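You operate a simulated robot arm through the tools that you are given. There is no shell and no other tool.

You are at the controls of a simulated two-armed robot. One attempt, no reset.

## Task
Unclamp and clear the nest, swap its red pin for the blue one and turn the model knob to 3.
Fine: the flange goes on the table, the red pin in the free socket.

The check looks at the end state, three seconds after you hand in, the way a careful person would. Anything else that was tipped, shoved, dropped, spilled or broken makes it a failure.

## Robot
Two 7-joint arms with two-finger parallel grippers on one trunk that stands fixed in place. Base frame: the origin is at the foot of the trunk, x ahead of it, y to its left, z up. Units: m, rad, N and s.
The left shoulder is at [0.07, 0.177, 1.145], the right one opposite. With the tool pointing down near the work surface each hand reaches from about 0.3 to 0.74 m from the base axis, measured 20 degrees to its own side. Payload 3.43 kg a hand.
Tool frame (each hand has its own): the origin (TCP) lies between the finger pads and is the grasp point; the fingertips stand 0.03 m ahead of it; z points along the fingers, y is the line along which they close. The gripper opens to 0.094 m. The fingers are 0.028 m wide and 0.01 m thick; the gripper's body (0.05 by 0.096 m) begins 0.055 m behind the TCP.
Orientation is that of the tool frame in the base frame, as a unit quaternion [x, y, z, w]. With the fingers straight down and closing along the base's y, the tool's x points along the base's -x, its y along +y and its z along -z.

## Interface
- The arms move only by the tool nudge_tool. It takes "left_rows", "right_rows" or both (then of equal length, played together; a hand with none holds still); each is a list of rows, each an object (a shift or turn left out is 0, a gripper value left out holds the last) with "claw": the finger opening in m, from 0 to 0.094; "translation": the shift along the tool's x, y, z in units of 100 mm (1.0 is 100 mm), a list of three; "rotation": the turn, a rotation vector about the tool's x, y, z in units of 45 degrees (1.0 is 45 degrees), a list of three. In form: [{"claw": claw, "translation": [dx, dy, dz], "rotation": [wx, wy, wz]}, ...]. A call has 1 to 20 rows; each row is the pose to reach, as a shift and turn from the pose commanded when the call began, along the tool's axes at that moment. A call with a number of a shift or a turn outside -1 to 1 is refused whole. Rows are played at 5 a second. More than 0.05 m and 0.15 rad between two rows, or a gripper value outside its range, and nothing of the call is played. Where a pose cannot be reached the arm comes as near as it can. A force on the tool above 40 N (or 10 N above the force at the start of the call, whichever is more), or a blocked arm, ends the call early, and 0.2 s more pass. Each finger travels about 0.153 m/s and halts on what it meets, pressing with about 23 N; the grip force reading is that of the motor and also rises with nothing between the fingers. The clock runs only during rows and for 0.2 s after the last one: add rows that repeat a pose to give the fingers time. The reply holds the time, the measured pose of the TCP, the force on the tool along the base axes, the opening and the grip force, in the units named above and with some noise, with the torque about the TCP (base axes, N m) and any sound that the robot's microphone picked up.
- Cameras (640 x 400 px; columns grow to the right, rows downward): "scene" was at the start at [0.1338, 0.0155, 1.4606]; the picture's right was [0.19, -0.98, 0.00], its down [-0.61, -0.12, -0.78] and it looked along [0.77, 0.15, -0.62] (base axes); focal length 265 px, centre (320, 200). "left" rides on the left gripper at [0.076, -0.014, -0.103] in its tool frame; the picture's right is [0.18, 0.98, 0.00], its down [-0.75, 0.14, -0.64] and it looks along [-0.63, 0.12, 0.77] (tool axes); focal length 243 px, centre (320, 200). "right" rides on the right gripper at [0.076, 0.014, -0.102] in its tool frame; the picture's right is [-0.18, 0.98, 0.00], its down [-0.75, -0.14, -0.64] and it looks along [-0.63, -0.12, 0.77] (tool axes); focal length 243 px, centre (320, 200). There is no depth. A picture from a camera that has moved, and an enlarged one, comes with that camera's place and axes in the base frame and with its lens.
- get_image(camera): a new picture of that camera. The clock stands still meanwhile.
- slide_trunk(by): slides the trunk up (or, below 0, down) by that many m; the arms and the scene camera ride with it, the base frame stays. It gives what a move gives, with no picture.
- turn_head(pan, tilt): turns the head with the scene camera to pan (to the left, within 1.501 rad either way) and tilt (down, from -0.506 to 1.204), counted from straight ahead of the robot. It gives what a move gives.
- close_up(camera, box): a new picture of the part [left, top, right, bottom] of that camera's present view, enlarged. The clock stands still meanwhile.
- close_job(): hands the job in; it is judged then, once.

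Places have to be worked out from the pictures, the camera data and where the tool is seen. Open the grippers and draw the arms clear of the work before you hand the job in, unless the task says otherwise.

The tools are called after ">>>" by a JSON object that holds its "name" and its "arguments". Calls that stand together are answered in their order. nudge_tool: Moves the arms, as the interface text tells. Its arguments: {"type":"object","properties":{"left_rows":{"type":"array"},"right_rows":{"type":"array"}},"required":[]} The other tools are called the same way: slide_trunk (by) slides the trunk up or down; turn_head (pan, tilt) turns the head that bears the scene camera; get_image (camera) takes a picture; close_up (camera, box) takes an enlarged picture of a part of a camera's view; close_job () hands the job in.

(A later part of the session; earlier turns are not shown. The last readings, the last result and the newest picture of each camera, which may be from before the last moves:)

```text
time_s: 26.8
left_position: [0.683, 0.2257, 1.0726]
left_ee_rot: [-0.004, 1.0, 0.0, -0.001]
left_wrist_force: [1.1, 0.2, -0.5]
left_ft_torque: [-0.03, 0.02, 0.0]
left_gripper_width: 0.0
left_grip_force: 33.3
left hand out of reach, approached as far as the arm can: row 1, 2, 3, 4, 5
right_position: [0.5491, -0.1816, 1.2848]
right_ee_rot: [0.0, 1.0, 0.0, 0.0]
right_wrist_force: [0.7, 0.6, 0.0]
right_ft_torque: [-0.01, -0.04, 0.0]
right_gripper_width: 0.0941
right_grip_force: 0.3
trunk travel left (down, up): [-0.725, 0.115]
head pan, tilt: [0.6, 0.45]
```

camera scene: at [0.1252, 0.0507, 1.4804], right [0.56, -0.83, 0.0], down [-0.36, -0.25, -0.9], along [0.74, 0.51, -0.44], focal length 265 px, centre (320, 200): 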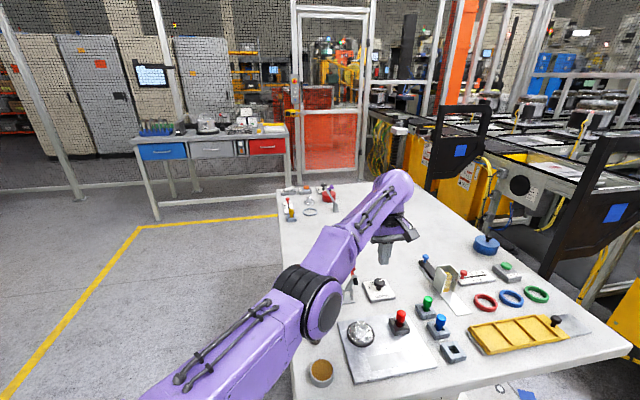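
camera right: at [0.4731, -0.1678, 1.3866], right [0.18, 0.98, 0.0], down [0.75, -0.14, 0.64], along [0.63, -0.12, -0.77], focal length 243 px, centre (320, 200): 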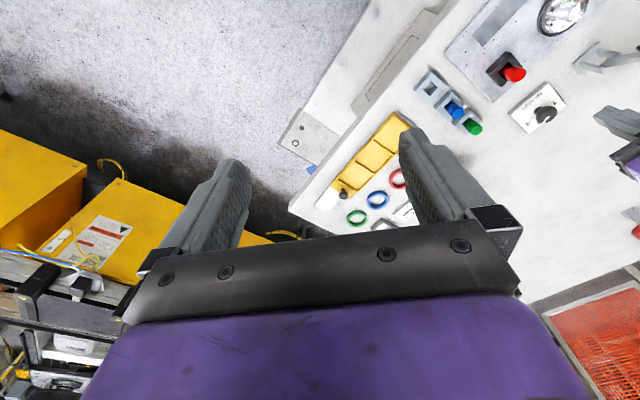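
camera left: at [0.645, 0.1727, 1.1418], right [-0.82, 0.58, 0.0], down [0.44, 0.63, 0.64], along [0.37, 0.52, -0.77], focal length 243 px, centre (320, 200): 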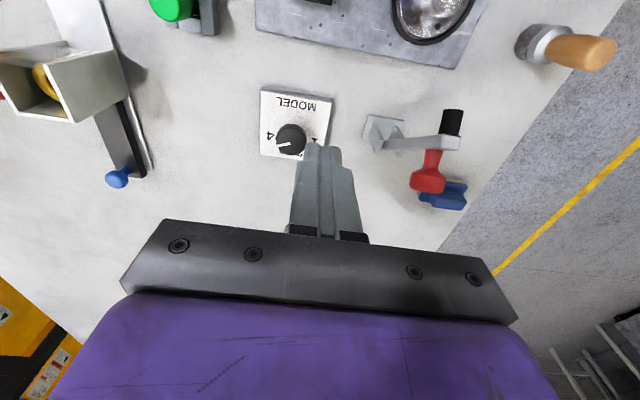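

The stuck points all fit a sphere of full arm stretch, so the elbow is straight. Sideways or vertical motion should make the elbow flex, so I try rising while pulling inward.

>>> {"name": "nudge_tool", "arguments": {"left_rows": [{"translation": [0.1, 0, -0.3]}, {"translation": [0.2, 0, -0.6]}, {"translation": [0.4, 0, -0.8]}, {"translation": [0.6, 0, -1.0]}, {"translation": [0.8, 0, -1.0]}, {"translation": [0.8, 0, -1.0]}]}}

```text
time_s: 28.2
left_position: [0.6496, 0.2258, 1.188]
left_ee_rot: [-0.004, 1.0, 0.0, -0.001]
left_wrist_force: [-0.2, 0.3, 0.1]
left_ft_torque: [-0.03, 0.02, 0.01]
left_gripper_width: 0.0
left_grip_force: 32.5
left hand out of reach, approached as far as the arm can: row 2, 3, 4, 5, 6
right_position: [0.551, -0.1818, 1.2836]
right_ee_rot: [0.0, 1.0, 0.001, 0.0]
right_wrist_force: [0.3, -0.6, 0.6]
right_ft_torque: [0.03, 0.0, -0.01]
right_gripper_width: 0.094
right_grip_force: 0.0
trunk travel left (down, up): [-0.725, 0.115]
head pan, tilt: [0.6, 0.45]
```

Still on the full-stretch sphere. I try the opposite perpendicular directions: sideways to the left, then down, each with a slight inward pull.

>>> {"name": "nudge_tool", "arguments": {"left_rows": [{"translation": [0.1, 0.3, 0.0]}, {"translation": [0.2, 0.6, 0.0]}, {"translation": [0.4, 0.8, 0.0]}, {"translation": [0.6, 1.0, 0.0]}, {"translation": [0.8, 1.0, 0.0]}, {"translation": [0.8, 1.0, 0.0]}]}}

>>> {"name": "nudge_tool", "arguments": {"left_rows": [{"translation": [0.1, 0.0, 0.3]}, {"translation": [0.2, 0.0, 0.6]}, {"translation": [0.4, 0.0, 0.8]}, {"translation": [0.6, 0.0, 1.0]}, {"translation": [0.6, 0.0, 1.0]}]}}

```text
time_s: 29.6
left_position: [0.6335, 0.3321, 1.2119]
left_ee_rot: [-0.004, 1.0, 0.0, 0.0]
left_wrist_force: [-0.4, 0.4, 0.4]
left_ft_torque: [0.01, -0.01, 0.0]
left_gripper_width: 0.0
left_grip_force: 32.9
left hand out of reach, approached as far as the arm can: row 1, 2, 3, 4, 5, 6
right_position: [0.5482, -0.1814, 1.2832]
right_ee_rot: [0.0, 1.0, 0.0, 0.0]
right_wrist_force: [0.7, -0.3, 0.6]
right_ft_torque: [0.03, 0.01, 0.03]
right_gripper_width: 0.0939
right_grip_force: 0.1
trunk travel left (down, up): [-0.725, 0.115]
head pan, tilt: [0.6, 0.45]
```

```text
time_s: 30.8
left_position: [0.6587, 0.3449, 1.1427]
left_ee_rot: [-0.004, 1.0, -0.001, -0.001]
left_wrist_force: [0.3, 0.2, 0.4]
left_ft_torque: [0.01, 0.01, 0.0]
left_gripper_width: 0.0
left_grip_force: 33.1
left hand out of reach, approached as far as the arm can: row 1, 2, 3, 4, 5
right_position: [0.5491, -0.1811, 1.2855]
right_ee_rot: [0.0, 1.0, -0.001, -0.001]
right_wrist_force: [0.6, 0.1, -0.5]
right_ft_torque: [-0.01, 0.0, -0.01]
right_gripper_width: 0.094
right_grip_force: 0.1
trunk travel left (down, up): [-0.725, 0.115]
head pan, tilt: [0.6, 0.45]
```

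Pure translation can't flex a straight elbow, but a pitch rotation of the hand does. I'm well above everything, so I tilt the fingers outward (about the tool's y) while pulling inward.

>>> {"name": "nudge_tool", "arguments": {"left_rows": [{"rotation": [0, -0.16, 0], "translation": [0.1, 0, 0]}, {"rotation": [0, -0.32, 0], "translation": [0.2, 0, 0]}, {"rotation": [0, -0.48, 0], "translation": [0.3, 0, 0]}, {"rotation": [0, -0.64, 0], "translation": [0.4, 0, 0]}, {"rotation": [0, -0.8, 0], "translation": [0.4, 0, 0]}, {"rotation": [0, -0.97, 0], "translation": [0.4, 0, 0]}, {"rotation": [0, -0.97, 0], "translation": [0.4, 0, 0]}]}}

```text
time_s: 32.4
left_position: [0.7778, 0.3843, 1.2002]
left_ee_rot: [-0.004, 0.928, 0.001, 0.372]
left_wrist_force: [0.2, -0.2, -0.2]
left_ft_torque: [-0.05, 0.03, -0.03]
left_gripper_width: 0.0
left_grip_force: 32.5
left hand out of reach, approached as far as the arm can: row 1, 2, 3, 4, 5, 6, 7
right_position: [0.549, -0.1819, 1.2846]
right_ee_rot: [-0.001, 1.0, 0.0, 0.0]
right_wrist_force: [-0.4, 0.7, -0.8]
right_ft_torque: [-0.02, -0.02, -0.01]
right_gripper_width: 0.0941
right_grip_force: 0.0
trunk travel left (down, up): [-0.725, 0.115]
head pan, tilt: [0.6, 0.45]
```

The tilt came but the elbow stayed straight. I rotate the other way, past vertical, to flex it in the opposite sense.

>>> {"name": "nudge_tool", "arguments": {"left_rows": [{"rotation": [0, 0.16, 0]}, {"rotation": [0, 0.32, 0]}, {"rotation": [0, 0.48, 0]}, {"rotation": [0, 0.64, 0]}, {"rotation": [0, 0.8, 0]}, {"rotation": [0, 0.97, 0]}, {"rotation": [0, 0.97, 0]}]}}

>>> {"name": "nudge_tool", "arguments": {"left_rows": [{"translation": [0.1, 0, 0]}, {"translation": [0.3, 0, 0]}, {"translation": [0.5, 0, 0]}, {"translation": [0.7, 0, 0]}, {"translation": [0.7, 0, 0]}]}}

```text
time_s: 34.0
left_position: [0.6456, 0.3894, 1.1541]
left_ee_rot: [-0.004, 1.0, -0.001, -0.001]
left_wrist_force: [-0.3, 0.2, -0.3]
left_ft_torque: [0.0, -0.02, -0.05]
left_gripper_width: 0.0
left_grip_force: 32.8
left hand out of reach, approached as far as the arm can: row 1, 2, 3, 4, 5, 6, 7
right_position: [0.5503, -0.1817, 1.2838]
right_ee_rot: [-0.001, 1.0, -0.001, 0.0]
right_wrist_force: [0.2, 0.9, -0.6]
right_ft_torque: [-0.02, -0.01, -0.02]
right_gripper_width: 0.0943
right_grip_force: 0.0
trunk travel left (down, up): [-0.725, 0.115]
head pan, tilt: [0.6, 0.45]
```

```text
time_s: 35.2
left_position: [0.6345, 0.3998, 1.1734]
left_ee_rot: [-0.005, 1.0, 0.0, -0.001]
left_wrist_force: [0.5, -0.1, -0.6]
left_ft_torque: [0.0, -0.01, -0.02]
left_gripper_width: 0.0
left_grip_force: 32.8
left hand out of reach, approached as far as the arm can: row 1, 2, 3, 4, 5
right_position: [0.5511, -0.1822, 1.2832]
right_ee_rot: [0.0, 1.0, 0.0, 0.001]
right_wrist_force: [0.5, -0.1, 0.1]
right_ft_torque: [-0.01, 0.02, 0.01]
right_gripper_width: 0.0941
right_grip_force: 0.1
trunk travel left (down, up): [-0.725, 0.115]
head pan, tilt: [0.6, 0.45]
```

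Both inward and outward radial moves seem refused. I test a clean radial outward push to see whether the arm can stretch any further at all.

>>> {"name": "nudge_tool", "arguments": {"left_rows": [{"translation": [-0.1, 0.025, -0.04]}, {"translation": [-0.2, 0.05, -0.08]}, {"translation": [-0.3, 0.075, -0.12]}, {"translation": [-0.4, 0.1, -0.16]}, {"translation": [-0.4, 0.1, -0.16]}]}}

>>> {"name": "get_image", "arguments": {"camera": "scene"}}

```text
time_s: 36.4
left_position: [0.6349, 0.3991, 1.1737]
left_ee_rot: [-0.004, 1.0, 0.0, 0.0]
left_wrist_force: [0.4, -0.2, -0.3]
left_ft_torque: [-0.04, 0.03, 0.01]
left_gripper_width: 0.0001
left_grip_force: 33.3
left hand out of reach, approached as far as the arm can: row 1, 2, 3, 4, 5
right_position: [0.5492, -0.1831, 1.2842]
right_ee_rot: [0.0, 1.0, 0.0, 0.0]
right_wrist_force: [-0.4, 0.0, 0.8]
right_ft_torque: [0.03, -0.02, 0.0]
right_gripper_width: 0.0941
right_grip_force: 0.1
trunk travel left (down, up): [-0.725, 0.115]
head pan, tilt: [0.6, 0.45]
```

```text
taken
camera scene: at [0.1252, 0.0509, 1.4804], right [0.57, -0.82, 0.0], down [-0.36, -0.25, -0.9], along [0.74, 0.51, -0.44], focal length 265 px, centre (320, 200)
```

scene: 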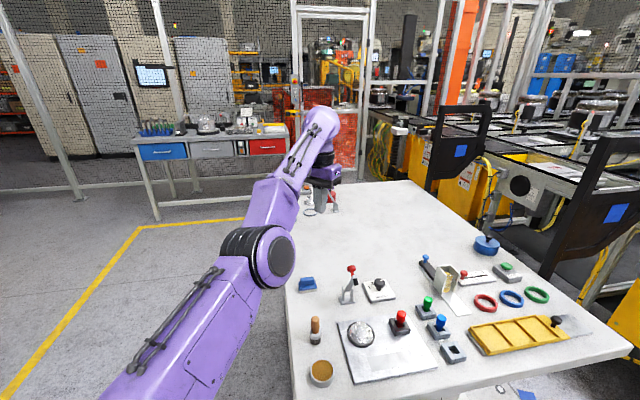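

The arm cannot stretch further, so it is dead straight. The elbow axis looks horizontal, so I pitch the fingers inward while moving the hand inward so that the wrist itself retreats.

>>> {"name": "nudge_tool", "arguments": {"left_rows": [{"translation": [0.3, 0, -0.03], "rotation": [0, 0.15, 0]}, {"translation": [0.6, 0, -0.08], "rotation": [0, 0.3, 0]}, {"translation": [0.85, 0, -0.12], "rotation": [0, 0.42, 0]}, {"translation": [1.0, 0, -0.15], "rotation": [0, 0.5, 0]}, {"translation": [1.0, 0, -0.15], "rotation": [0, 0.5, 0]}]}}

```text
time_s: 37.6
left_position: [0.5341, 0.3985, 1.1901]
left_ee_rot: [-0.003, 0.981, -0.001, -0.195]
left_wrist_force: [-0.1, -0.9, 0.1]
left_ft_torque: [-0.03, -0.01, -0.03]
left_gripper_width: 0.0
left_grip_force: 32.8
left hand out of reach, approached as far as the arm can: row 1
right_position: [0.5481, -0.1823, 1.2848]
right_ee_rot: [0.0, 1.0, -0.001, 0.001]
right_wrist_force: [0.0, 1.0, 0.3]
right_ft_torque: [-0.03, -0.04, -0.01]
right_gripper_width: 0.0942
right_grip_force: 0.0
trunk travel left (down, up): [-0.725, 0.115]
head pan, tilt: [0.6, 0.45]
```

That freed the elbow: the hand followed to (0.534, 0.399, 1.190). I now rotate back to straight down in place, which keeps the wrist inward.

>>> {"name": "nudge_tool", "arguments": {"left_rows": [{"rotation": [0, -0.15, 0]}, {"rotation": [0, -0.3, 0]}, {"rotation": [0, -0.42, 0]}, {"rotation": [0, -0.5, 0]}, {"rotation": [0, -0.5, 0]}]}}

>>> {"name": "nudge_tool", "arguments": {"left_rows": [{"translation": [0.2, 0, 0]}, {"translation": [0.4, 0, 0]}, {"translation": [0.4, 0, 0]}]}}

>>> {"name": "turn_head", "arguments": {"pan": 0.4, "tilt": 0.75}}

>>> {"name": "get_image", "arguments": {"camera": "scene"}}

```text
time_s: 38.8
left_position: [0.5341, 0.3981, 1.1893]
left_ee_rot: [-0.005, 1.0, 0.0, 0.0]
left_wrist_force: [-0.1, -0.5, 0.7]
left_ft_torque: [-0.02, -0.02, 0.01]
left_gripper_width: 0.0
left_grip_force: 33.1
right_position: [0.5489, -0.1816, 1.2844]
right_ee_rot: [0.0, 1.0, 0.0, 0.0]
right_wrist_force: [0.5, -0.4, 0.1]
right_ft_torque: [-0.04, 0.03, 0.02]
right_gripper_width: 0.0942
right_grip_force: 0.1
trunk travel left (down, up): [-0.725, 0.115]
head pan, tilt: [0.6, 0.45]
```

```text
time_s: 39.6
left_position: [0.4951, 0.4001, 1.1892]
left_ee_rot: [-0.005, 1.0, 0.0, 0.0]
left_wrist_force: [0.2, 0.4, 1.0]
left_ft_torque: [0.01, 0.04, -0.01]
left_gripper_width: 0.0
left_grip_force: 32.8
right_position: [0.5501, -0.1809, 1.2843]
right_ee_rot: [0.0, 1.0, -0.001, 0.0]
right_wrist_force: [0.1, 0.0, -0.7]
right_ft_torque: [-0.02, 0.04, -0.01]
right_gripper_width: 0.0941
right_grip_force: 0.1
trunk travel left (down, up): [-0.725, 0.115]
head pan, tilt: [0.6, 0.45]
```

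```text
time_s: 40.4
left_position: [0.4937, 0.3994, 1.1902]
left_ee_rot: [-0.005, 1.0, 0.0, 0.0]
left_wrist_force: [0.0, -0.4, -0.4]
left_ft_torque: [0.02, -0.02, 0.01]
left_gripper_width: 0.0
left_grip_force: 33.3
right_position: [0.5492, -0.1814, 1.2848]
right_ee_rot: [0.001, 1.0, 0.0, 0.0]
right_wrist_force: [-0.6, 0.0, 0.2]
right_ft_torque: [0.01, 0.01, 0.05]
right_gripper_width: 0.0939
right_grip_force: 0.0
trunk travel left (down, up): [-0.725, 0.115]
head pan, tilt: [0.4, 0.75]
```

```text
taken
camera scene: at [0.1254, 0.0313, 1.4541], right [0.39, -0.92, 0.0], down [-0.63, -0.27, -0.73], along [0.67, 0.29, -0.68], focal length 265 px, centre (320, 200)
```

scene: 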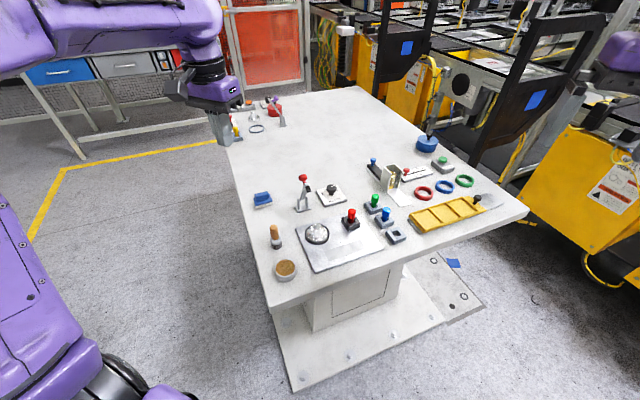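

The arm is free again; I must stay inside about 0.62 m of the shoulder axis. The lever still stands at ~58°, so I go around to the nest side of it with yaw −44° to push it further open.

>>> {"name": "nudge_tool", "arguments": {"left_rows": [{"translation": [-0.13, -0.16, 0.0], "rotation": [0, 0, -0.163]}, {"translation": [-0.26, -0.33, 0.0], "rotation": [0, 0, -0.326]}, {"translation": [-0.4, -0.5, 0.0], "rotation": [0, 0, -0.49]}, {"translation": [-0.53, -0.66, 0.0], "rotation": [0, 0, -0.653]}, {"translation": [-0.66, -0.83, 0.0], "rotation": [0, 0, -0.816]}, {"translation": [-0.75, -1.0, 0.0], "rotation": [0, 0, -0.98]}, {"translation": [-0.75, -1.0, 0.0], "rotation": [0, 0, -0.98]}]}}

```text
time_s: 42.0
left_position: [0.571, 0.3004, 1.1886]
left_ee_rot: [-0.38, 0.925, 0.0, 0.001]
left_wrist_force: [0.4, -1.0, 0.6]
left_ft_torque: [-0.01, 0.0, 0.02]
left_gripper_width: 0.0
left_grip_force: 33.6
right_position: [0.5491, -0.1827, 1.2847]
right_ee_rot: [0.0, 1.0, 0.001, 0.0]
right_wrist_force: [0.1, 0.1, 0.2]
right_ft_torque: [0.01, 0.0, -0.01]
right_gripper_width: 0.094
right_grip_force: 0.1
trunk travel left (down, up): [-0.725, 0.115]
head pan, tilt: [0.4, 0.75]
```

I move over the nest side and then lower to pushing height.

>>> {"name": "nudge_tool", "arguments": {"left_rows": [{"translation": [0.22, -0.24, 0.1]}, {"translation": [0.446, -0.485, 0.3]}, {"translation": [0.446, -0.485, 0.6]}, {"translation": [0.446, -0.485, 0.95]}, {"translation": [0.446, -0.485, 0.95]}]}}

>>> {"name": "get_image", "arguments": {"camera": "left"}}

>>> {"name": "close_up", "arguments": {"camera": "scene", "box": [240, 120, 400, 280]}}

```text
time_s: 43.2
left_position: [0.5708, 0.2331, 1.0934]
left_ee_rot: [-0.379, 0.925, 0.0, 0.0]
left_wrist_force: [0.4, 0.6, -0.3]
left_ft_torque: [-0.03, 0.01, -0.02]
left_gripper_width: 0.0
left_grip_force: 33.1
right_position: [0.5492, -0.1827, 1.2843]
right_ee_rot: [0.0, 1.0, 0.0, 0.0]
right_wrist_force: [0.8, 0.0, -0.3]
right_ft_torque: [-0.04, -0.03, -0.02]
right_gripper_width: 0.0939
right_grip_force: 0.1
trunk travel left (down, up): [-0.725, 0.115]
head pan, tilt: [0.4, 0.75]
```

```text
taken
camera left: at [0.528, 0.1706, 1.1964], right [-0.82, 0.57, 0.0], down [0.44, 0.63, 0.64], along [0.37, 0.53, -0.77], focal length 243 px, centre (320, 200)
```

left: 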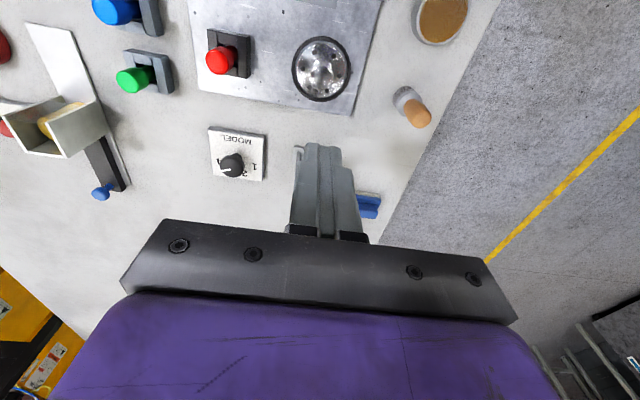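

```text
2.50 times, centred on (320, 200) of scene
camera zoom: at [0.1252, 0.0306, 1.4541], right [0.39, -0.92, 0.0], down [-0.63, -0.27, -0.73], along [0.67, 0.29, -0.68], focal length 662 px, centre (320, 200)
```

zoom: 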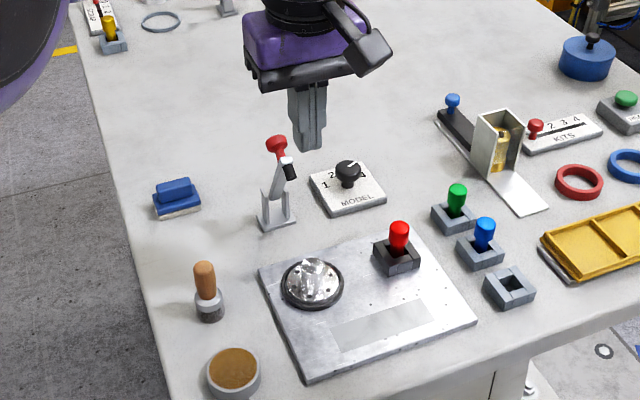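

Aligned with the lever within a millimetre. I lower to z ≈ 1.00 and push outward (+u) in small steps up to first contact and a bit beyond.

>>> {"name": "nudge_tool", "arguments": {"left_rows": [{"translation": [0, 0, 0.45]}, {"translation": [0, 0, 0.92]}, {"translation": [-0.15, 0, 0.92]}, {"translation": [-0.3, 0, 0.92]}, {"translation": [-0.4, 0, 0.92]}, {"translation": [-0.48, 0, 0.92]}, {"translation": [-0.56, 0, 0.92]}, {"translation": [-0.64, 0, 0.92]}, {"translation": [-0.64, 0, 0.92]}]}}

>>> {"name": "close_up", "arguments": {"camera": "scene", "box": [260, 130, 360, 230]}}

```text
time_s: 44.6
left_position: [0.5971, 0.256, 1.0021]
left_ee_rot: [-0.374, 0.927, -0.001, -0.009]
left_wrist_force: [-20.4, -20.1, 6.1]
left_ft_torque: [0.09, 0.43, 0.02]
left_gripper_width: 0.0
left_grip_force: 32.7
right_position: [0.5448, -0.1844, 1.2858]
right_ee_rot: [0.0, 1.0, 0.001, 0.002]
right_wrist_force: [0.2, -0.3, 0.0]
right_ft_torque: [-0.08, 0.02, 0.0]
right_gripper_width: 0.0939
right_grip_force: 0.1
trunk travel left (down, up): [-0.725, 0.115]
head pan, tilt: [0.4, 0.75]
stopped in row 6 (left hand): the force on the tool passed its limit at 45 N (the readings are from after the stop); the commanded pose is now the measured one
```

```text
4.00 times, centred on (310, 180) of scene
camera zoom: at [0.1209, 0.0283, 1.4548], right [0.39, -0.92, 0.0], down [-0.63, -0.26, -0.73], along [0.68, 0.29, -0.68], focal length 1060 px, centre (360, 280)
```

zoom: 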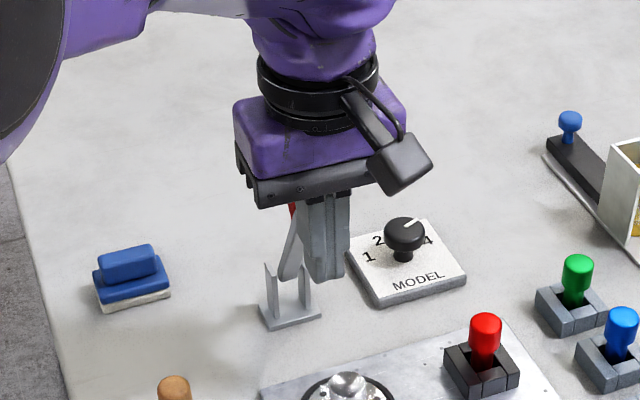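

The push met a hard stop at 45 N, so the lever is fully open at its stop (~60°). I back off toward −u, lift clear, and open the fingers.

>>> {"name": "nudge_tool", "arguments": {"left_rows": [{"translation": [0.2, 0, 0]}, {"translation": [0.5, 0, 0]}, {"translation": [0.5, 0, -0.4]}, {"translation": [0.5, 0, -0.8], "claw": 0.06}, {"translation": [0.5, 0, -0.8]}]}}

>>> {"name": "get_image", "arguments": {"camera": "left"}}

>>> {"name": "close_up", "arguments": {"camera": "scene", "box": [260, 150, 420, 280]}}

```text
time_s: 45.8
left_position: [0.5658, 0.2282, 1.08]
left_ee_rot: [-0.377, 0.926, 0.001, -0.007]
left_wrist_force: [-0.5, -0.2, -0.6]
left_ft_torque: [-0.03, -0.01, -0.02]
left_gripper_width: 0.0602
left_grip_force: 0.1
right_position: [0.5505, -0.1832, 1.2846]
right_ee_rot: [-0.001, 1.0, 0.0, 0.0]
right_wrist_force: [-0.1, -0.3, 0.0]
right_ft_torque: [0.0, 0.0, 0.08]
right_gripper_width: 0.0939
right_grip_force: 0.1
trunk travel left (down, up): [-0.725, 0.115]
head pan, tilt: [0.4, 0.75]
```

```text
taken
camera left: at [0.5239, 0.166, 1.1831], right [-0.82, 0.57, 0.01], down [0.45, 0.63, 0.63], along [0.36, 0.52, -0.77], focal length 243 px, centre (320, 200)
```

left: 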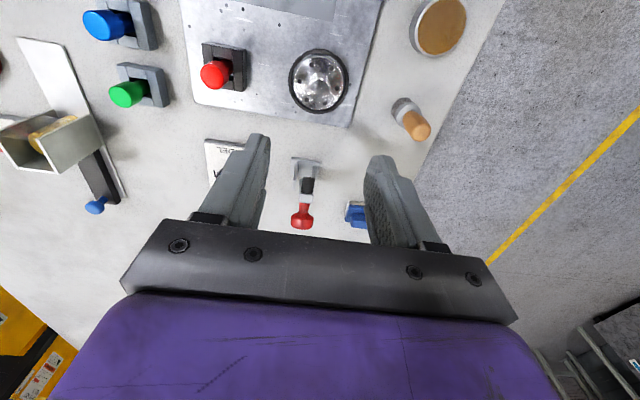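

```text
3.08 times, centred on (340, 215) of scene
camera zoom: at [0.1254, 0.0302, 1.4541], right [0.39, -0.92, 0.0], down [-0.63, -0.27, -0.73], along [0.67, 0.29, -0.68], focal length 815 px, centre (258, 154)
```

zoom: 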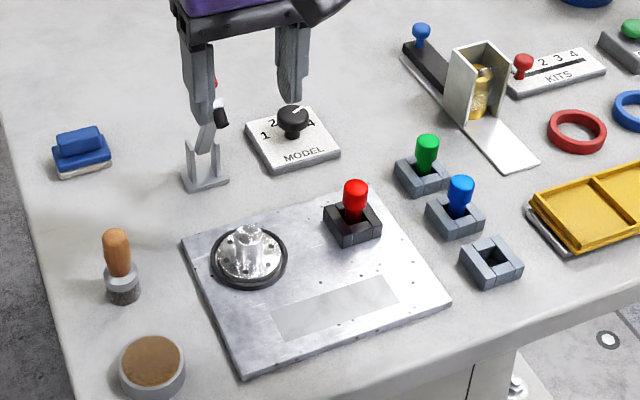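

The clamp lever stays open. I zoom in on the flange and its hub to plan the grasp.

>>> {"name": "close_up", "arguments": {"camera": "left", "box": [260, 30, 380, 130]}}

>>> {"name": "close_up", "arguments": {"camera": "scene", "box": [300, 200, 350, 250]}}

>>> {"name": "close_up", "arguments": {"camera": "left", "box": [70, 0, 270, 125]}}

```text
4.00 times, centred on (320, 80) of left
camera zoom: at [0.5239, 0.166, 1.1831], right [-0.82, 0.57, 0.01], down [0.45, 0.63, 0.63], along [0.36, 0.52, -0.77], focal length 970 px, centre (320, 680)
```

zoom: 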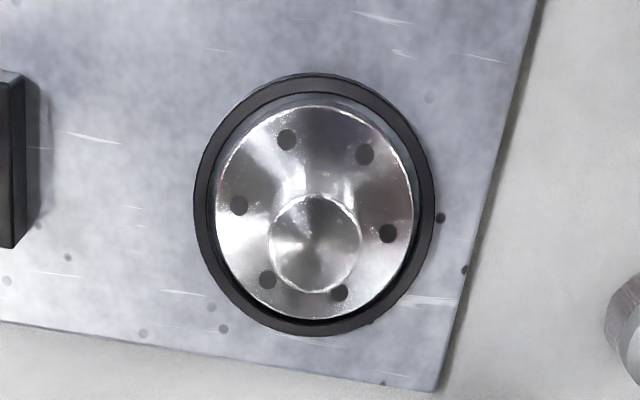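

```text
8.00 times, centred on (325, 225) of scene
camera zoom: at [0.1254, 0.0302, 1.4541], right [0.39, -0.92, 0.0], down [-0.63, -0.27, -0.73], along [0.67, 0.29, -0.68], focal length 2120 px, centre (280, 0)
```

zoom: 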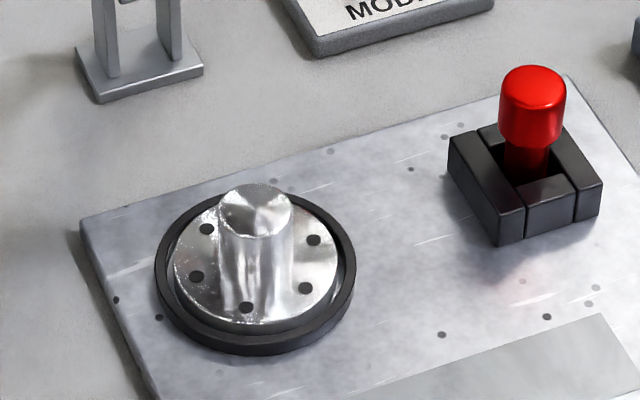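

```text
3.20 times, centred on (170, 62) of left
camera zoom: at [0.5239, 0.166, 1.1831], right [-0.82, 0.57, 0.01], down [0.45, 0.63, 0.63], along [0.36, 0.52, -0.77], focal length 776 px, centre (800, 640)
```

zoom: 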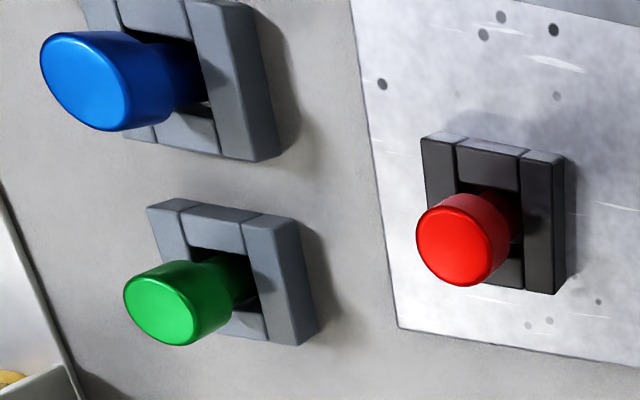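

The hub is a ~23 mm cylinder with its top near (0.564, 0.225, 0.914); the disc is ~59 mm wide. I centre over it, straighten the slight tilt, and descend in two stages.

>>> {"name": "nudge_tool", "arguments": {"left_rows": [{"translation": [0.02, -0.01, 0.3], "rotation": [0.0067, -0.0165, 0]}, {"translation": [0.035, -0.01, 0.6], "rotation": [0.0067, -0.0165, 0]}, {"translation": [0.035, -0.01, 0.9], "rotation": [0.0067, -0.0165, 0]}, {"translation": [0.035, -0.01, 0.9], "rotation": [0.0067, -0.0165, 0]}]}}

>>> {"name": "get_image", "arguments": {"camera": "left"}}

>>> {"name": "close_up", "arguments": {"camera": "scene", "box": [280, 180, 360, 260]}}

```text
time_s: 46.8
left_position: [0.5644, 0.2253, 0.9904]
left_ee_rot: [-0.377, 0.926, -0.001, 0.0]
left_wrist_force: [1.0, 0.8, 0.3]
left_ft_torque: [-0.02, 0.03, -0.01]
left_gripper_width: 0.06
left_grip_force: 0.0
right_position: [0.5485, -0.1817, 1.2847]
right_ee_rot: [0.0, 1.0, 0.0, 0.0]
right_wrist_force: [0.1, 0.6, 0.1]
right_ft_torque: [0.0, -0.01, -0.02]
right_gripper_width: 0.0941
right_grip_force: 0.0
trunk travel left (down, up): [-0.725, 0.115]
head pan, tilt: [0.4, 0.75]
```

```text
taken
camera left: at [0.5199, 0.1625, 1.0929], right [-0.82, 0.57, 0.0], down [0.44, 0.63, 0.64], along [0.37, 0.53, -0.77], focal length 243 px, centre (320, 200)
```

left: 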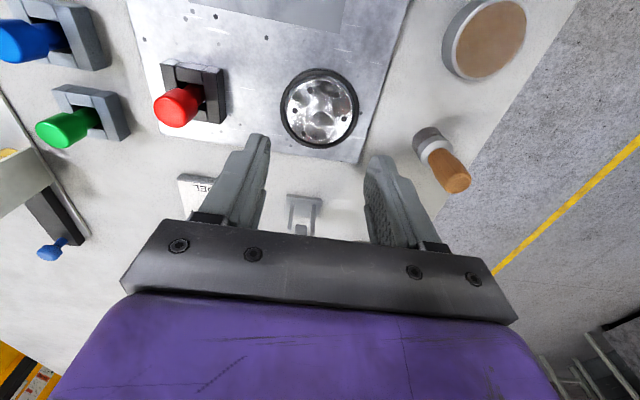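

```text
5.00 times, centred on (320, 220) of scene
camera zoom: at [0.1252, 0.0309, 1.4541], right [0.39, -0.92, 0.0], down [-0.63, -0.27, -0.73], along [0.67, 0.28, -0.68], focal length 1325 px, centre (320, 100)
```

zoom: 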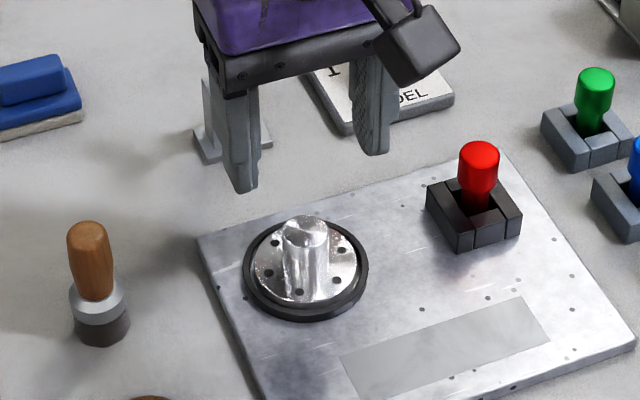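

I check the hub centring from this height with an enlarged view.

>>> {"name": "close_up", "arguments": {"camera": "left", "box": [260, 50, 380, 150]}}

```text
4.00 times, centred on (320, 100) of left
camera zoom: at [0.5199, 0.1625, 1.0929], right [-0.82, 0.57, 0.0], down [0.44, 0.63, 0.64], along [0.37, 0.53, -0.77], focal length 970 px, centre (320, 600)
```

zoom: 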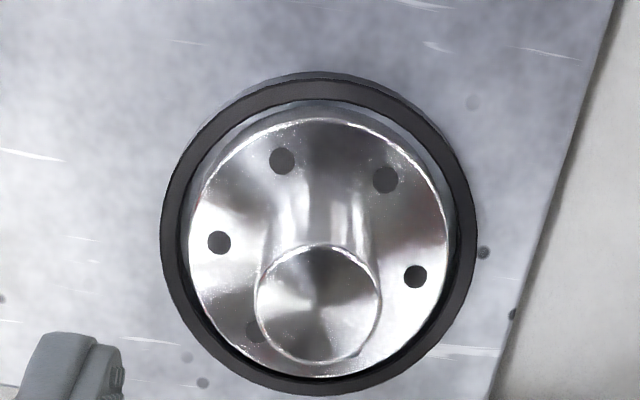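

Centring is within about 1–2 mm. I descend to z ≈ 0.922 so the fingertips stay above the disc, and close on the hub.

>>> {"name": "nudge_tool", "arguments": {"left_rows": [{"translation": [0.015, -0.005, 0.25]}, {"translation": [0.015, -0.005, 0.5]}, {"translation": [0.015, -0.005, 0.69]}, {"translation": [0.015, -0.005, 0.69]}, {"claw": 0.0, "translation": [0.015, -0.005, 0.69]}, {"translation": [0.015, -0.005, 0.69]}, {"translation": [0.015, -0.005, 0.69]}, {"translation": [0.015, -0.005, 0.69]}]}}

>>> {"name": "get_image", "arguments": {"camera": "left"}}

>>> {"name": "close_up", "arguments": {"camera": "scene", "box": [280, 180, 360, 260]}}

```text
time_s: 48.6
left_position: [0.563, 0.2219, 0.9217]
left_ee_rot: [-0.377, 0.926, 0.001, -0.001]
left_wrist_force: [-1.2, 0.4, 0.1]
left_ft_torque: [0.08, 0.03, 0.03]
left_gripper_width: 0.0249
left_grip_force: 22.9
right_position: [0.5498, -0.1824, 1.2831]
right_ee_rot: [-0.001, 1.0, 0.0, 0.0]
right_wrist_force: [0.6, 1.0, 0.4]
right_ft_torque: [0.0, -0.02, 0.01]
right_gripper_width: 0.0943
right_grip_force: 0.1
trunk travel left (down, up): [-0.725, 0.115]
head pan, tilt: [0.4, 0.75]
```

```text
taken
camera left: at [0.5193, 0.1599, 1.0241], right [-0.82, 0.57, 0.0], down [0.44, 0.63, 0.64], along [0.37, 0.53, -0.77], focal length 243 px, centre (320, 200)
```

left: 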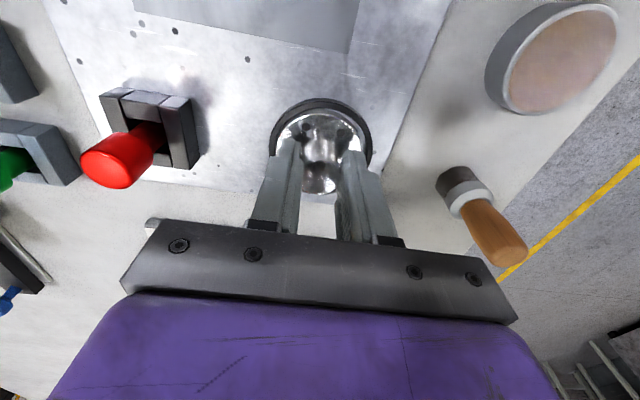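

```text
5.00 times, centred on (320, 220) of scene
camera zoom: at [0.1257, 0.0315, 1.454], right [0.39, -0.92, 0.0], down [-0.63, -0.27, -0.73], along [0.67, 0.28, -0.68], focal length 1325 px, centre (320, 100)
```

zoom: 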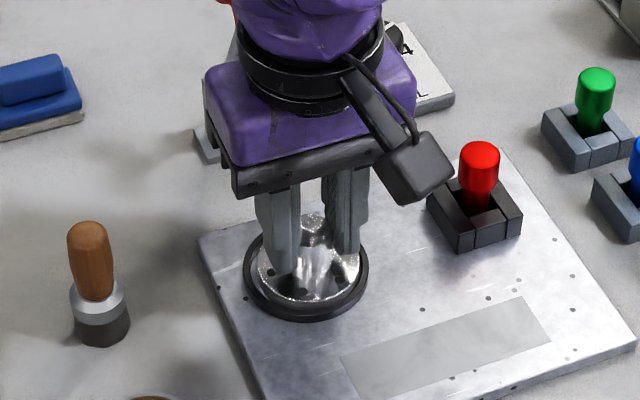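

The hub is gripped (opening 24.9 mm). I lift slowly, straight up.

>>> {"name": "nudge_tool", "arguments": {"left_rows": [{"translation": [0, 0, -0.05]}, {"translation": [0, 0, -0.1]}, {"translation": [0, 0, -0.2]}, {"translation": [0, 0, -0.35]}, {"translation": [0, 0, -0.5]}, {"translation": [0, 0, -0.5]}]}}

>>> {"name": "get_image", "arguments": {"camera": "left"}}

>>> {"name": "close_up", "arguments": {"camera": "scene", "box": [260, 160, 360, 260]}}

```text
time_s: 50.0
left_position: [0.5634, 0.2214, 0.9714]
left_ee_rot: [-0.377, 0.926, 0.001, -0.002]
left_wrist_force: [-0.1, 0.0, -2.9]
left_ft_torque: [-0.02, 0.01, -0.02]
left_gripper_width: 0.0249
left_grip_force: 22.9
right_position: [0.5507, -0.1816, 1.2848]
right_ee_rot: [0.001, 1.0, 0.0, 0.0]
right_wrist_force: [0.4, -0.2, 0.4]
right_ft_torque: [-0.01, -0.03, 0.0]
right_gripper_width: 0.094
right_grip_force: 0.0
trunk travel left (down, up): [-0.725, 0.115]
head pan, tilt: [0.4, 0.75]
```

```text
taken
camera left: at [0.5204, 0.1597, 1.0742], right [-0.82, 0.57, 0.0], down [0.44, 0.63, 0.64], along [0.37, 0.52, -0.77], focal length 243 px, centre (320, 200)
```

left: 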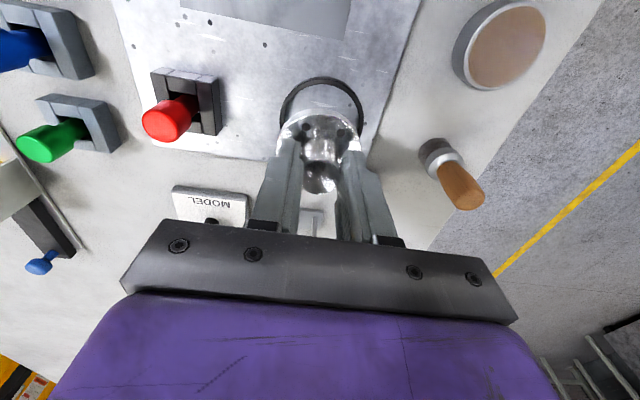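

```text
4.00 times, centred on (310, 210) of scene
camera zoom: at [0.1265, 0.0314, 1.4539], right [0.39, -0.92, 0.0], down [-0.63, -0.27, -0.73], along [0.67, 0.28, -0.68], focal length 1060 px, centre (360, 160)
```

zoom: 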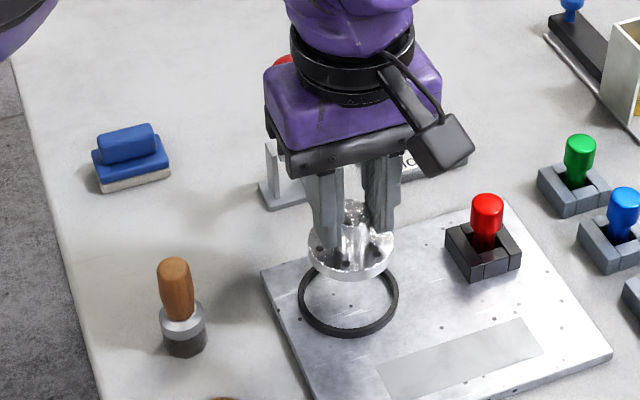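

The flange is clear of the nest (about 2.9 N weight). I raise it above the stamp's height and carry it in an arc around the open lever toward the free patch near (0.58, 0.37).

>>> {"name": "nudge_tool", "arguments": {"left_rows": [{"translation": [0, 0, -0.3]}, {"translation": [0, 0, -0.6]}, {"translation": [-0.1, 0.24, -0.6]}, {"translation": [-0.25, 0.48, -0.6]}, {"translation": [-0.38, 0.725, -0.6]}, {"translation": [-0.38, 0.725, -0.6]}]}}

>>> {"name": "nudge_tool", "arguments": {"left_rows": [{"translation": [-0.26, 0.07, 0]}, {"translation": [-0.52, 0.15, 0]}, {"translation": [-0.776, 0.22, 0]}, {"translation": [-0.776, 0.22, 0]}]}}

>>> {"name": "get_image", "arguments": {"camera": "left"}}

>>> {"name": "close_up", "arguments": {"camera": "scene", "box": [230, 130, 370, 270]}}

```text
time_s: 51.4
left_position: [0.5373, 0.3002, 1.0305]
left_ee_rot: [-0.377, 0.926, 0.001, -0.001]
left_wrist_force: [-0.6, 0.4, -3.1]
left_ft_torque: [-0.01, 0.02, 0.0]
left_gripper_width: 0.0251
left_grip_force: 22.7
right_position: [0.5517, -0.1817, 1.284]
right_ee_rot: [0.0, 1.0, 0.0, 0.0]
right_wrist_force: [-0.4, -0.9, -1.0]
right_ft_torque: [-0.01, -0.01, 0.01]
right_gripper_width: 0.0941
right_grip_force: 0.1
trunk travel left (down, up): [-0.725, 0.115]
head pan, tilt: [0.4, 0.75]
```

```text
time_s: 52.4
left_position: [0.5776, 0.3707, 1.0309]
left_ee_rot: [-0.378, 0.926, 0.0, -0.001]
left_wrist_force: [-0.4, 0.1, -3.0]
left_ft_torque: [-0.02, -0.02, 0.03]
left_gripper_width: 0.0248
left_grip_force: 23.3
right_position: [0.5496, -0.1826, 1.2847]
right_ee_rot: [0.0, 1.0, -0.001, 0.0]
right_wrist_force: [-0.7, 0.4, 0.6]
right_ft_torque: [0.0, -0.02, -0.01]
right_gripper_width: 0.0939
right_grip_force: 0.2
trunk travel left (down, up): [-0.725, 0.115]
head pan, tilt: [0.4, 0.75]
```

```text
taken
camera left: at [0.5347, 0.3084, 1.133], right [-0.82, 0.57, 0.0], down [0.44, 0.63, 0.64], along [0.37, 0.53, -0.77], focal length 243 px, centre (320, 200)
```

left: 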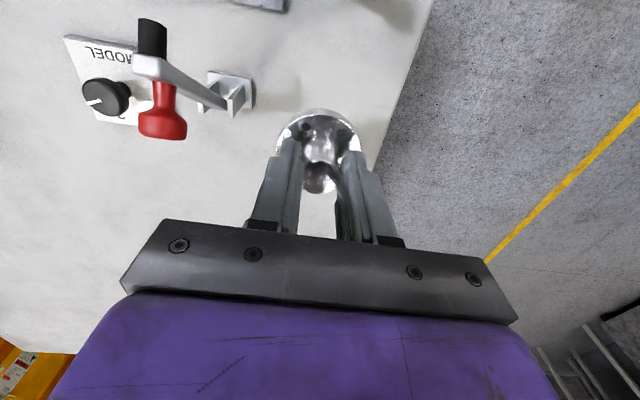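

```text
2.86 times, centred on (300, 200) of scene
camera zoom: at [0.1259, 0.0313, 1.454], right [0.39, -0.92, 0.0], down [-0.63, -0.27, -0.73], along [0.67, 0.28, -0.68], focal length 757 px, centre (377, 200)
```

zoom: 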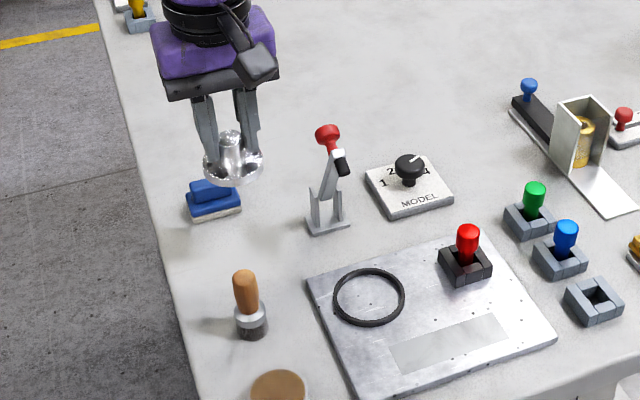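

The patch below is clear: about 8 cm from the table edge, with the eraser, stamp and clamp each well to the side. I lower by 10 cm first.

>>> {"name": "nudge_tool", "arguments": {"left_rows": [{"translation": [0, 0, 0.3]}, {"translation": [0, 0, 0.6]}, {"translation": [0, 0, 0.85]}, {"translation": [0, 0, 1.0]}, {"translation": [0, 0, 1.0]}]}}

>>> {"name": "close_up", "arguments": {"camera": "scene", "box": [240, 140, 340, 240]}}

>>> {"name": "get_image", "arguments": {"camera": "left"}}

```text
time_s: 53.6
left_position: [0.5776, 0.3709, 0.9296]
left_ee_rot: [-0.377, 0.926, 0.0, 0.0]
left_wrist_force: [0.0, 0.3, -3.3]
left_ft_torque: [0.0, 0.0, 0.0]
left_gripper_width: 0.0251
left_grip_force: 23.4
right_position: [0.5481, -0.1823, 1.2836]
right_ee_rot: [0.0, 1.0, 0.0, 0.0]
right_wrist_force: [-0.2, -0.1, -0.5]
right_ft_torque: [0.01, 0.01, 0.02]
right_gripper_width: 0.0942
right_grip_force: 0.0
trunk travel left (down, up): [-0.725, 0.115]
head pan, tilt: [0.4, 0.75]
```

```text
4.00 times, centred on (290, 190) of scene
camera zoom: at [0.1258, 0.0313, 1.454], right [0.39, -0.92, 0.0], down [-0.63, -0.27, -0.73], along [0.67, 0.28, -0.68], focal length 1060 px, centre (440, 240)
```

zoom: 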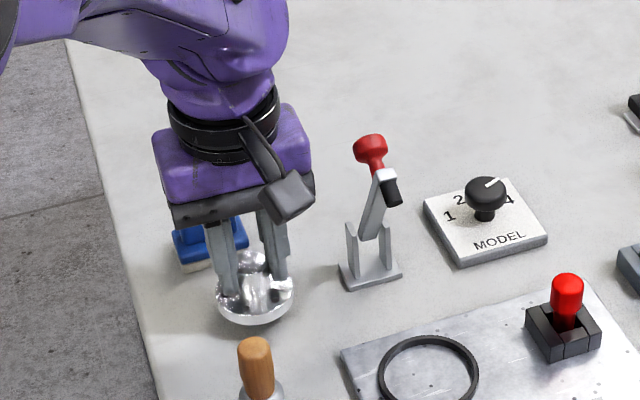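

```text
taken
camera left: at [0.5333, 0.3084, 1.0331], right [-0.82, 0.57, 0.0], down [0.44, 0.63, 0.64], along [0.37, 0.53, -0.77], focal length 243 px, centre (320, 200)
```

left: 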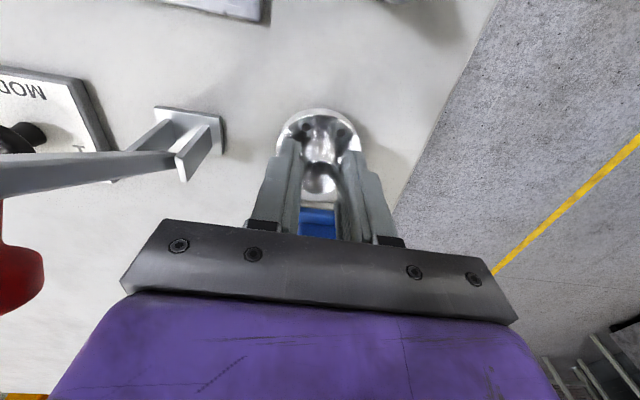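

Still just above the table. I lower in small steps, watching for contact force.

>>> {"name": "nudge_tool", "arguments": {"left_rows": [{"translation": [0, 0, 0.05]}, {"translation": [0, 0, 0.1]}, {"translation": [0, 0, 0.13]}, {"translation": [0, 0, 0.15]}, {"translation": [0, 0, 0.15]}]}}

```text
time_s: 54.8
left_position: [0.5775, 0.3705, 0.915]
left_ee_rot: [-0.377, 0.926, 0.0, -0.001]
left_wrist_force: [0.0, 0.0, -2.4]
left_ft_torque: [-0.01, 0.0, -0.01]
left_gripper_width: 0.0249
left_grip_force: 23.0
right_position: [0.5501, -0.1809, 1.284]
right_ee_rot: [0.0, 1.0, 0.0, 0.0]
right_wrist_force: [0.6, -0.2, 0.2]
right_ft_torque: [-0.02, -0.02, 0.04]
right_gripper_width: 0.0941
right_grip_force: 0.0
trunk travel left (down, up): [-0.725, 0.115]
head pan, tilt: [0.4, 0.75]
```

No contact yet at z = 0.915. I continue in 2 mm steps.

>>> {"name": "nudge_tool", "arguments": {"left_rows": [{"translation": [0, 0, 0.02]}, {"translation": [0, 0, 0.04]}, {"translation": [0, 0, 0.06]}, {"translation": [0, 0, 0.06]}]}}

```text
time_s: 55.8
left_position: [0.5776, 0.3706, 0.9116]
left_ee_rot: [-0.376, 0.926, 0.001, 0.001]
left_wrist_force: [1.5, 3.6, 11.4]
left_ft_torque: [-0.04, 0.16, -0.04]
left_gripper_width: 0.0248
left_grip_force: 22.5
right_position: [0.548, -0.1811, 1.2854]
right_ee_rot: [0.0, 1.0, 0.0, 0.0]
right_wrist_force: [-0.4, -0.4, -0.4]
right_ft_torque: [-0.01, 0.04, -0.02]
right_gripper_width: 0.0937
right_grip_force: 0.1
trunk travel left (down, up): [-0.725, 0.115]
head pan, tilt: [0.4, 0.75]
```

Contact: +11 N upward at z ≈ 0.912, so the flange stands on the table. I ease up 1 mm, open the fingers and rise straight up.

>>> {"name": "nudge_tool", "arguments": {"left_rows": [{"translation": [0, 0, -0.01]}, {"claw": 0.03, "translation": [0, 0, -0.01]}, {"claw": 0.05, "translation": [0, 0, -0.01]}, {"translation": [0, 0, -0.01]}, {"translation": [0, 0, -0.2]}, {"translation": [0, 0, -0.5]}, {"translation": [0, 0, -0.9]}, {"translation": [0, 0, -1.0]}, {"translation": [0, 0, -1.0]}]}}

>>> {"name": "get_image", "arguments": {"camera": "left"}}

>>> {"name": "close_up", "arguments": {"camera": "scene", "box": [230, 150, 370, 280]}}

```text
time_s: 57.8
left_position: [0.5775, 0.37, 1.0092]
left_ee_rot: [-0.377, 0.926, 0.001, -0.001]
left_wrist_force: [0.7, 0.0, -0.6]
left_ft_torque: [-0.01, -0.04, 0.0]
left_gripper_width: 0.0501
left_grip_force: 0.0
right_position: [0.5499, -0.1818, 1.2841]
right_ee_rot: [0.0, 1.0, 0.001, 0.001]
right_wrist_force: [0.0, -0.8, -0.4]
right_ft_torque: [0.01, -0.01, 0.02]
right_gripper_width: 0.0938
right_grip_force: 0.0
trunk travel left (down, up): [-0.725, 0.115]
head pan, tilt: [0.4, 0.75]
```

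```text
taken
camera left: at [0.5335, 0.3083, 1.1127], right [-0.82, 0.57, 0.0], down [0.44, 0.63, 0.64], along [0.37, 0.53, -0.77], focal length 243 px, centre (320, 200)
```

left: 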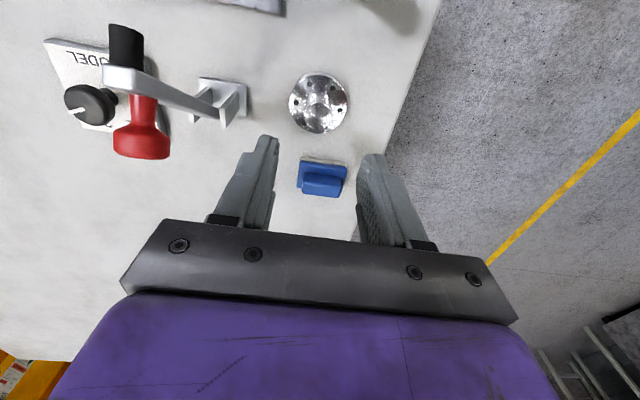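

```text
3.08 times, centred on (300, 215) of scene
camera zoom: at [0.1259, 0.0314, 1.454], right [0.39, -0.92, 0.0], down [-0.63, -0.27, -0.73], along [0.67, 0.28, -0.68], focal length 815 px, centre (382, 154)
```

zoom: 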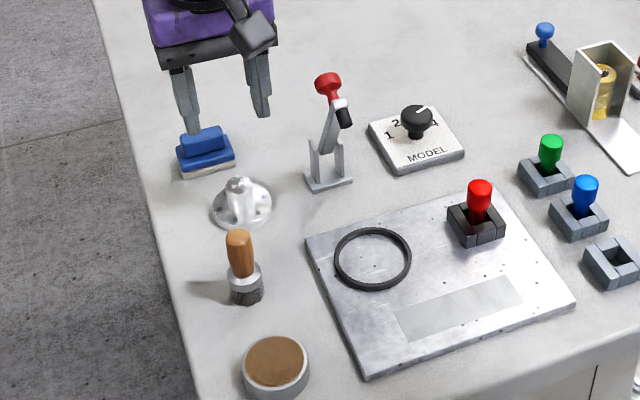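

The flange stands upright on the table. Next the pins: I raise the hand, turn it back to yaw 0 and swing over toward the pins for a closer look.

>>> {"name": "nudge_tool", "arguments": {"left_rows": [{"translation": [0, 0, -0.4]}, {"translation": [0, 0, -0.8]}, {"translation": [0.12, -0.12, -0.8], "rotation": [0, 0, 0.163]}, {"translation": [0.24, -0.24, -0.8], "rotation": [0, 0, 0.326]}, {"translation": [0.36, -0.36, -0.8], "rotation": [0, 0, 0.49]}, {"translation": [0.48, -0.48, -0.8], "rotation": [0, 0, 0.653]}, {"translation": [0.6, -0.6, -0.8], "rotation": [0, 0, 0.816]}, {"translation": [0.7, -0.72, -0.8], "rotation": [0, 0, 0.984]}, {"translation": [0.7, -0.72, -0.8], "rotation": [0, 0, 0.984]}]}}

>>> {"name": "nudge_tool", "arguments": {"left_rows": [{"translation": [0.0, -0.24, 0], "rotation": [0, 0, 0.12]}, {"translation": [0.0, -0.48, 0], "rotation": [0, 0, 0.25]}, {"translation": [0.0, -0.75, 0], "rotation": [0, 0, 0.38]}, {"translation": [0.0, -1.0, 0], "rotation": [0, 0, 0.38]}, {"translation": [0.0, -1.0, 0], "rotation": [0, 0, 0.38]}]}}

>>> {"name": "get_image", "arguments": {"camera": "left"}}

>>> {"name": "get_image", "arguments": {"camera": "scene"}}

```text
time_s: 59.8
left_position: [0.579, 0.2715, 1.0894]
left_ee_rot: [0.001, 1.0, 0.0, -0.001]
left_wrist_force: [0.5, 0.1, 0.0]
left_ft_torque: [0.02, 0.0, 0.0]
left_gripper_width: 0.0501
left_grip_force: 0.1
right_position: [0.5498, -0.1824, 1.2848]
right_ee_rot: [0.0, 1.0, -0.001, 0.0]
right_wrist_force: [0.8, 0.5, -0.2]
right_ft_torque: [0.0, 0.02, -0.01]
right_gripper_width: 0.0942
right_grip_force: 0.1
trunk travel left (down, up): [-0.725, 0.115]
head pan, tilt: [0.4, 0.75]
```

```text
time_s: 61.0
left_position: [0.5799, 0.1707, 1.0885]
left_ee_rot: [0.149, 0.989, -0.001, -0.001]
left_wrist_force: [-0.3, -0.1, 0.4]
left_ft_torque: [-0.03, 0.02, -0.02]
left_gripper_width: 0.0498
left_grip_force: 0.0
right_position: [0.5492, -0.1818, 1.2844]
right_ee_rot: [0.0, 1.0, 0.0, 0.0]
right_wrist_force: [1.3, -0.3, -0.2]
right_ft_torque: [-0.03, 0.0, 0.01]
right_gripper_width: 0.0939
right_grip_force: 0.1
trunk travel left (down, up): [-0.725, 0.115]
head pan, tilt: [0.4, 0.75]
```

```text
taken
camera left: at [0.5029, 0.1812, 1.1914], right [0.11, 0.99, 0.0], down [0.76, -0.09, 0.64], along [0.64, -0.07, -0.77], focal length 243 px, centre (320, 200)
```

left: 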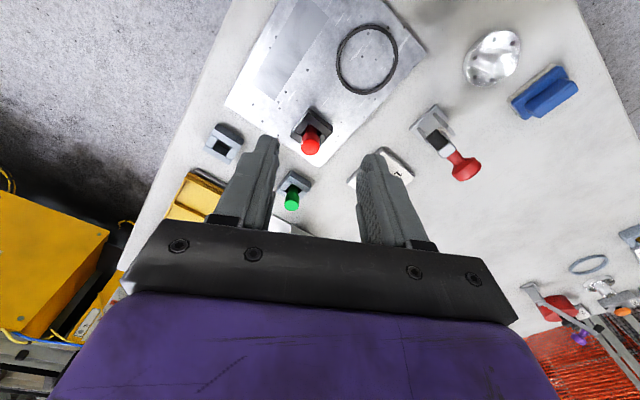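

```text
taken
camera scene: at [0.1256, 0.0319, 1.454], right [0.39, -0.92, 0.0], down [-0.63, -0.27, -0.73], along [0.67, 0.28, -0.68], focal length 265 px, centre (320, 200)
```

scene: 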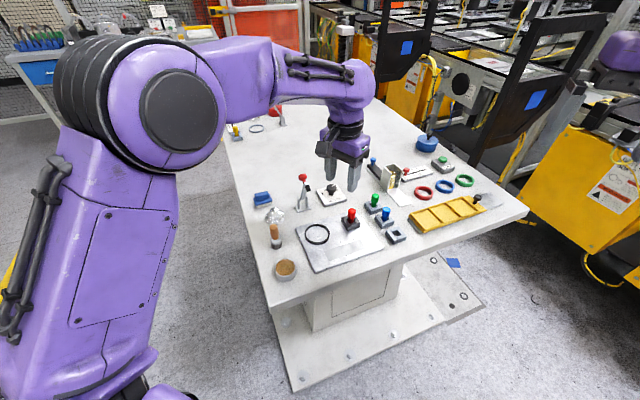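

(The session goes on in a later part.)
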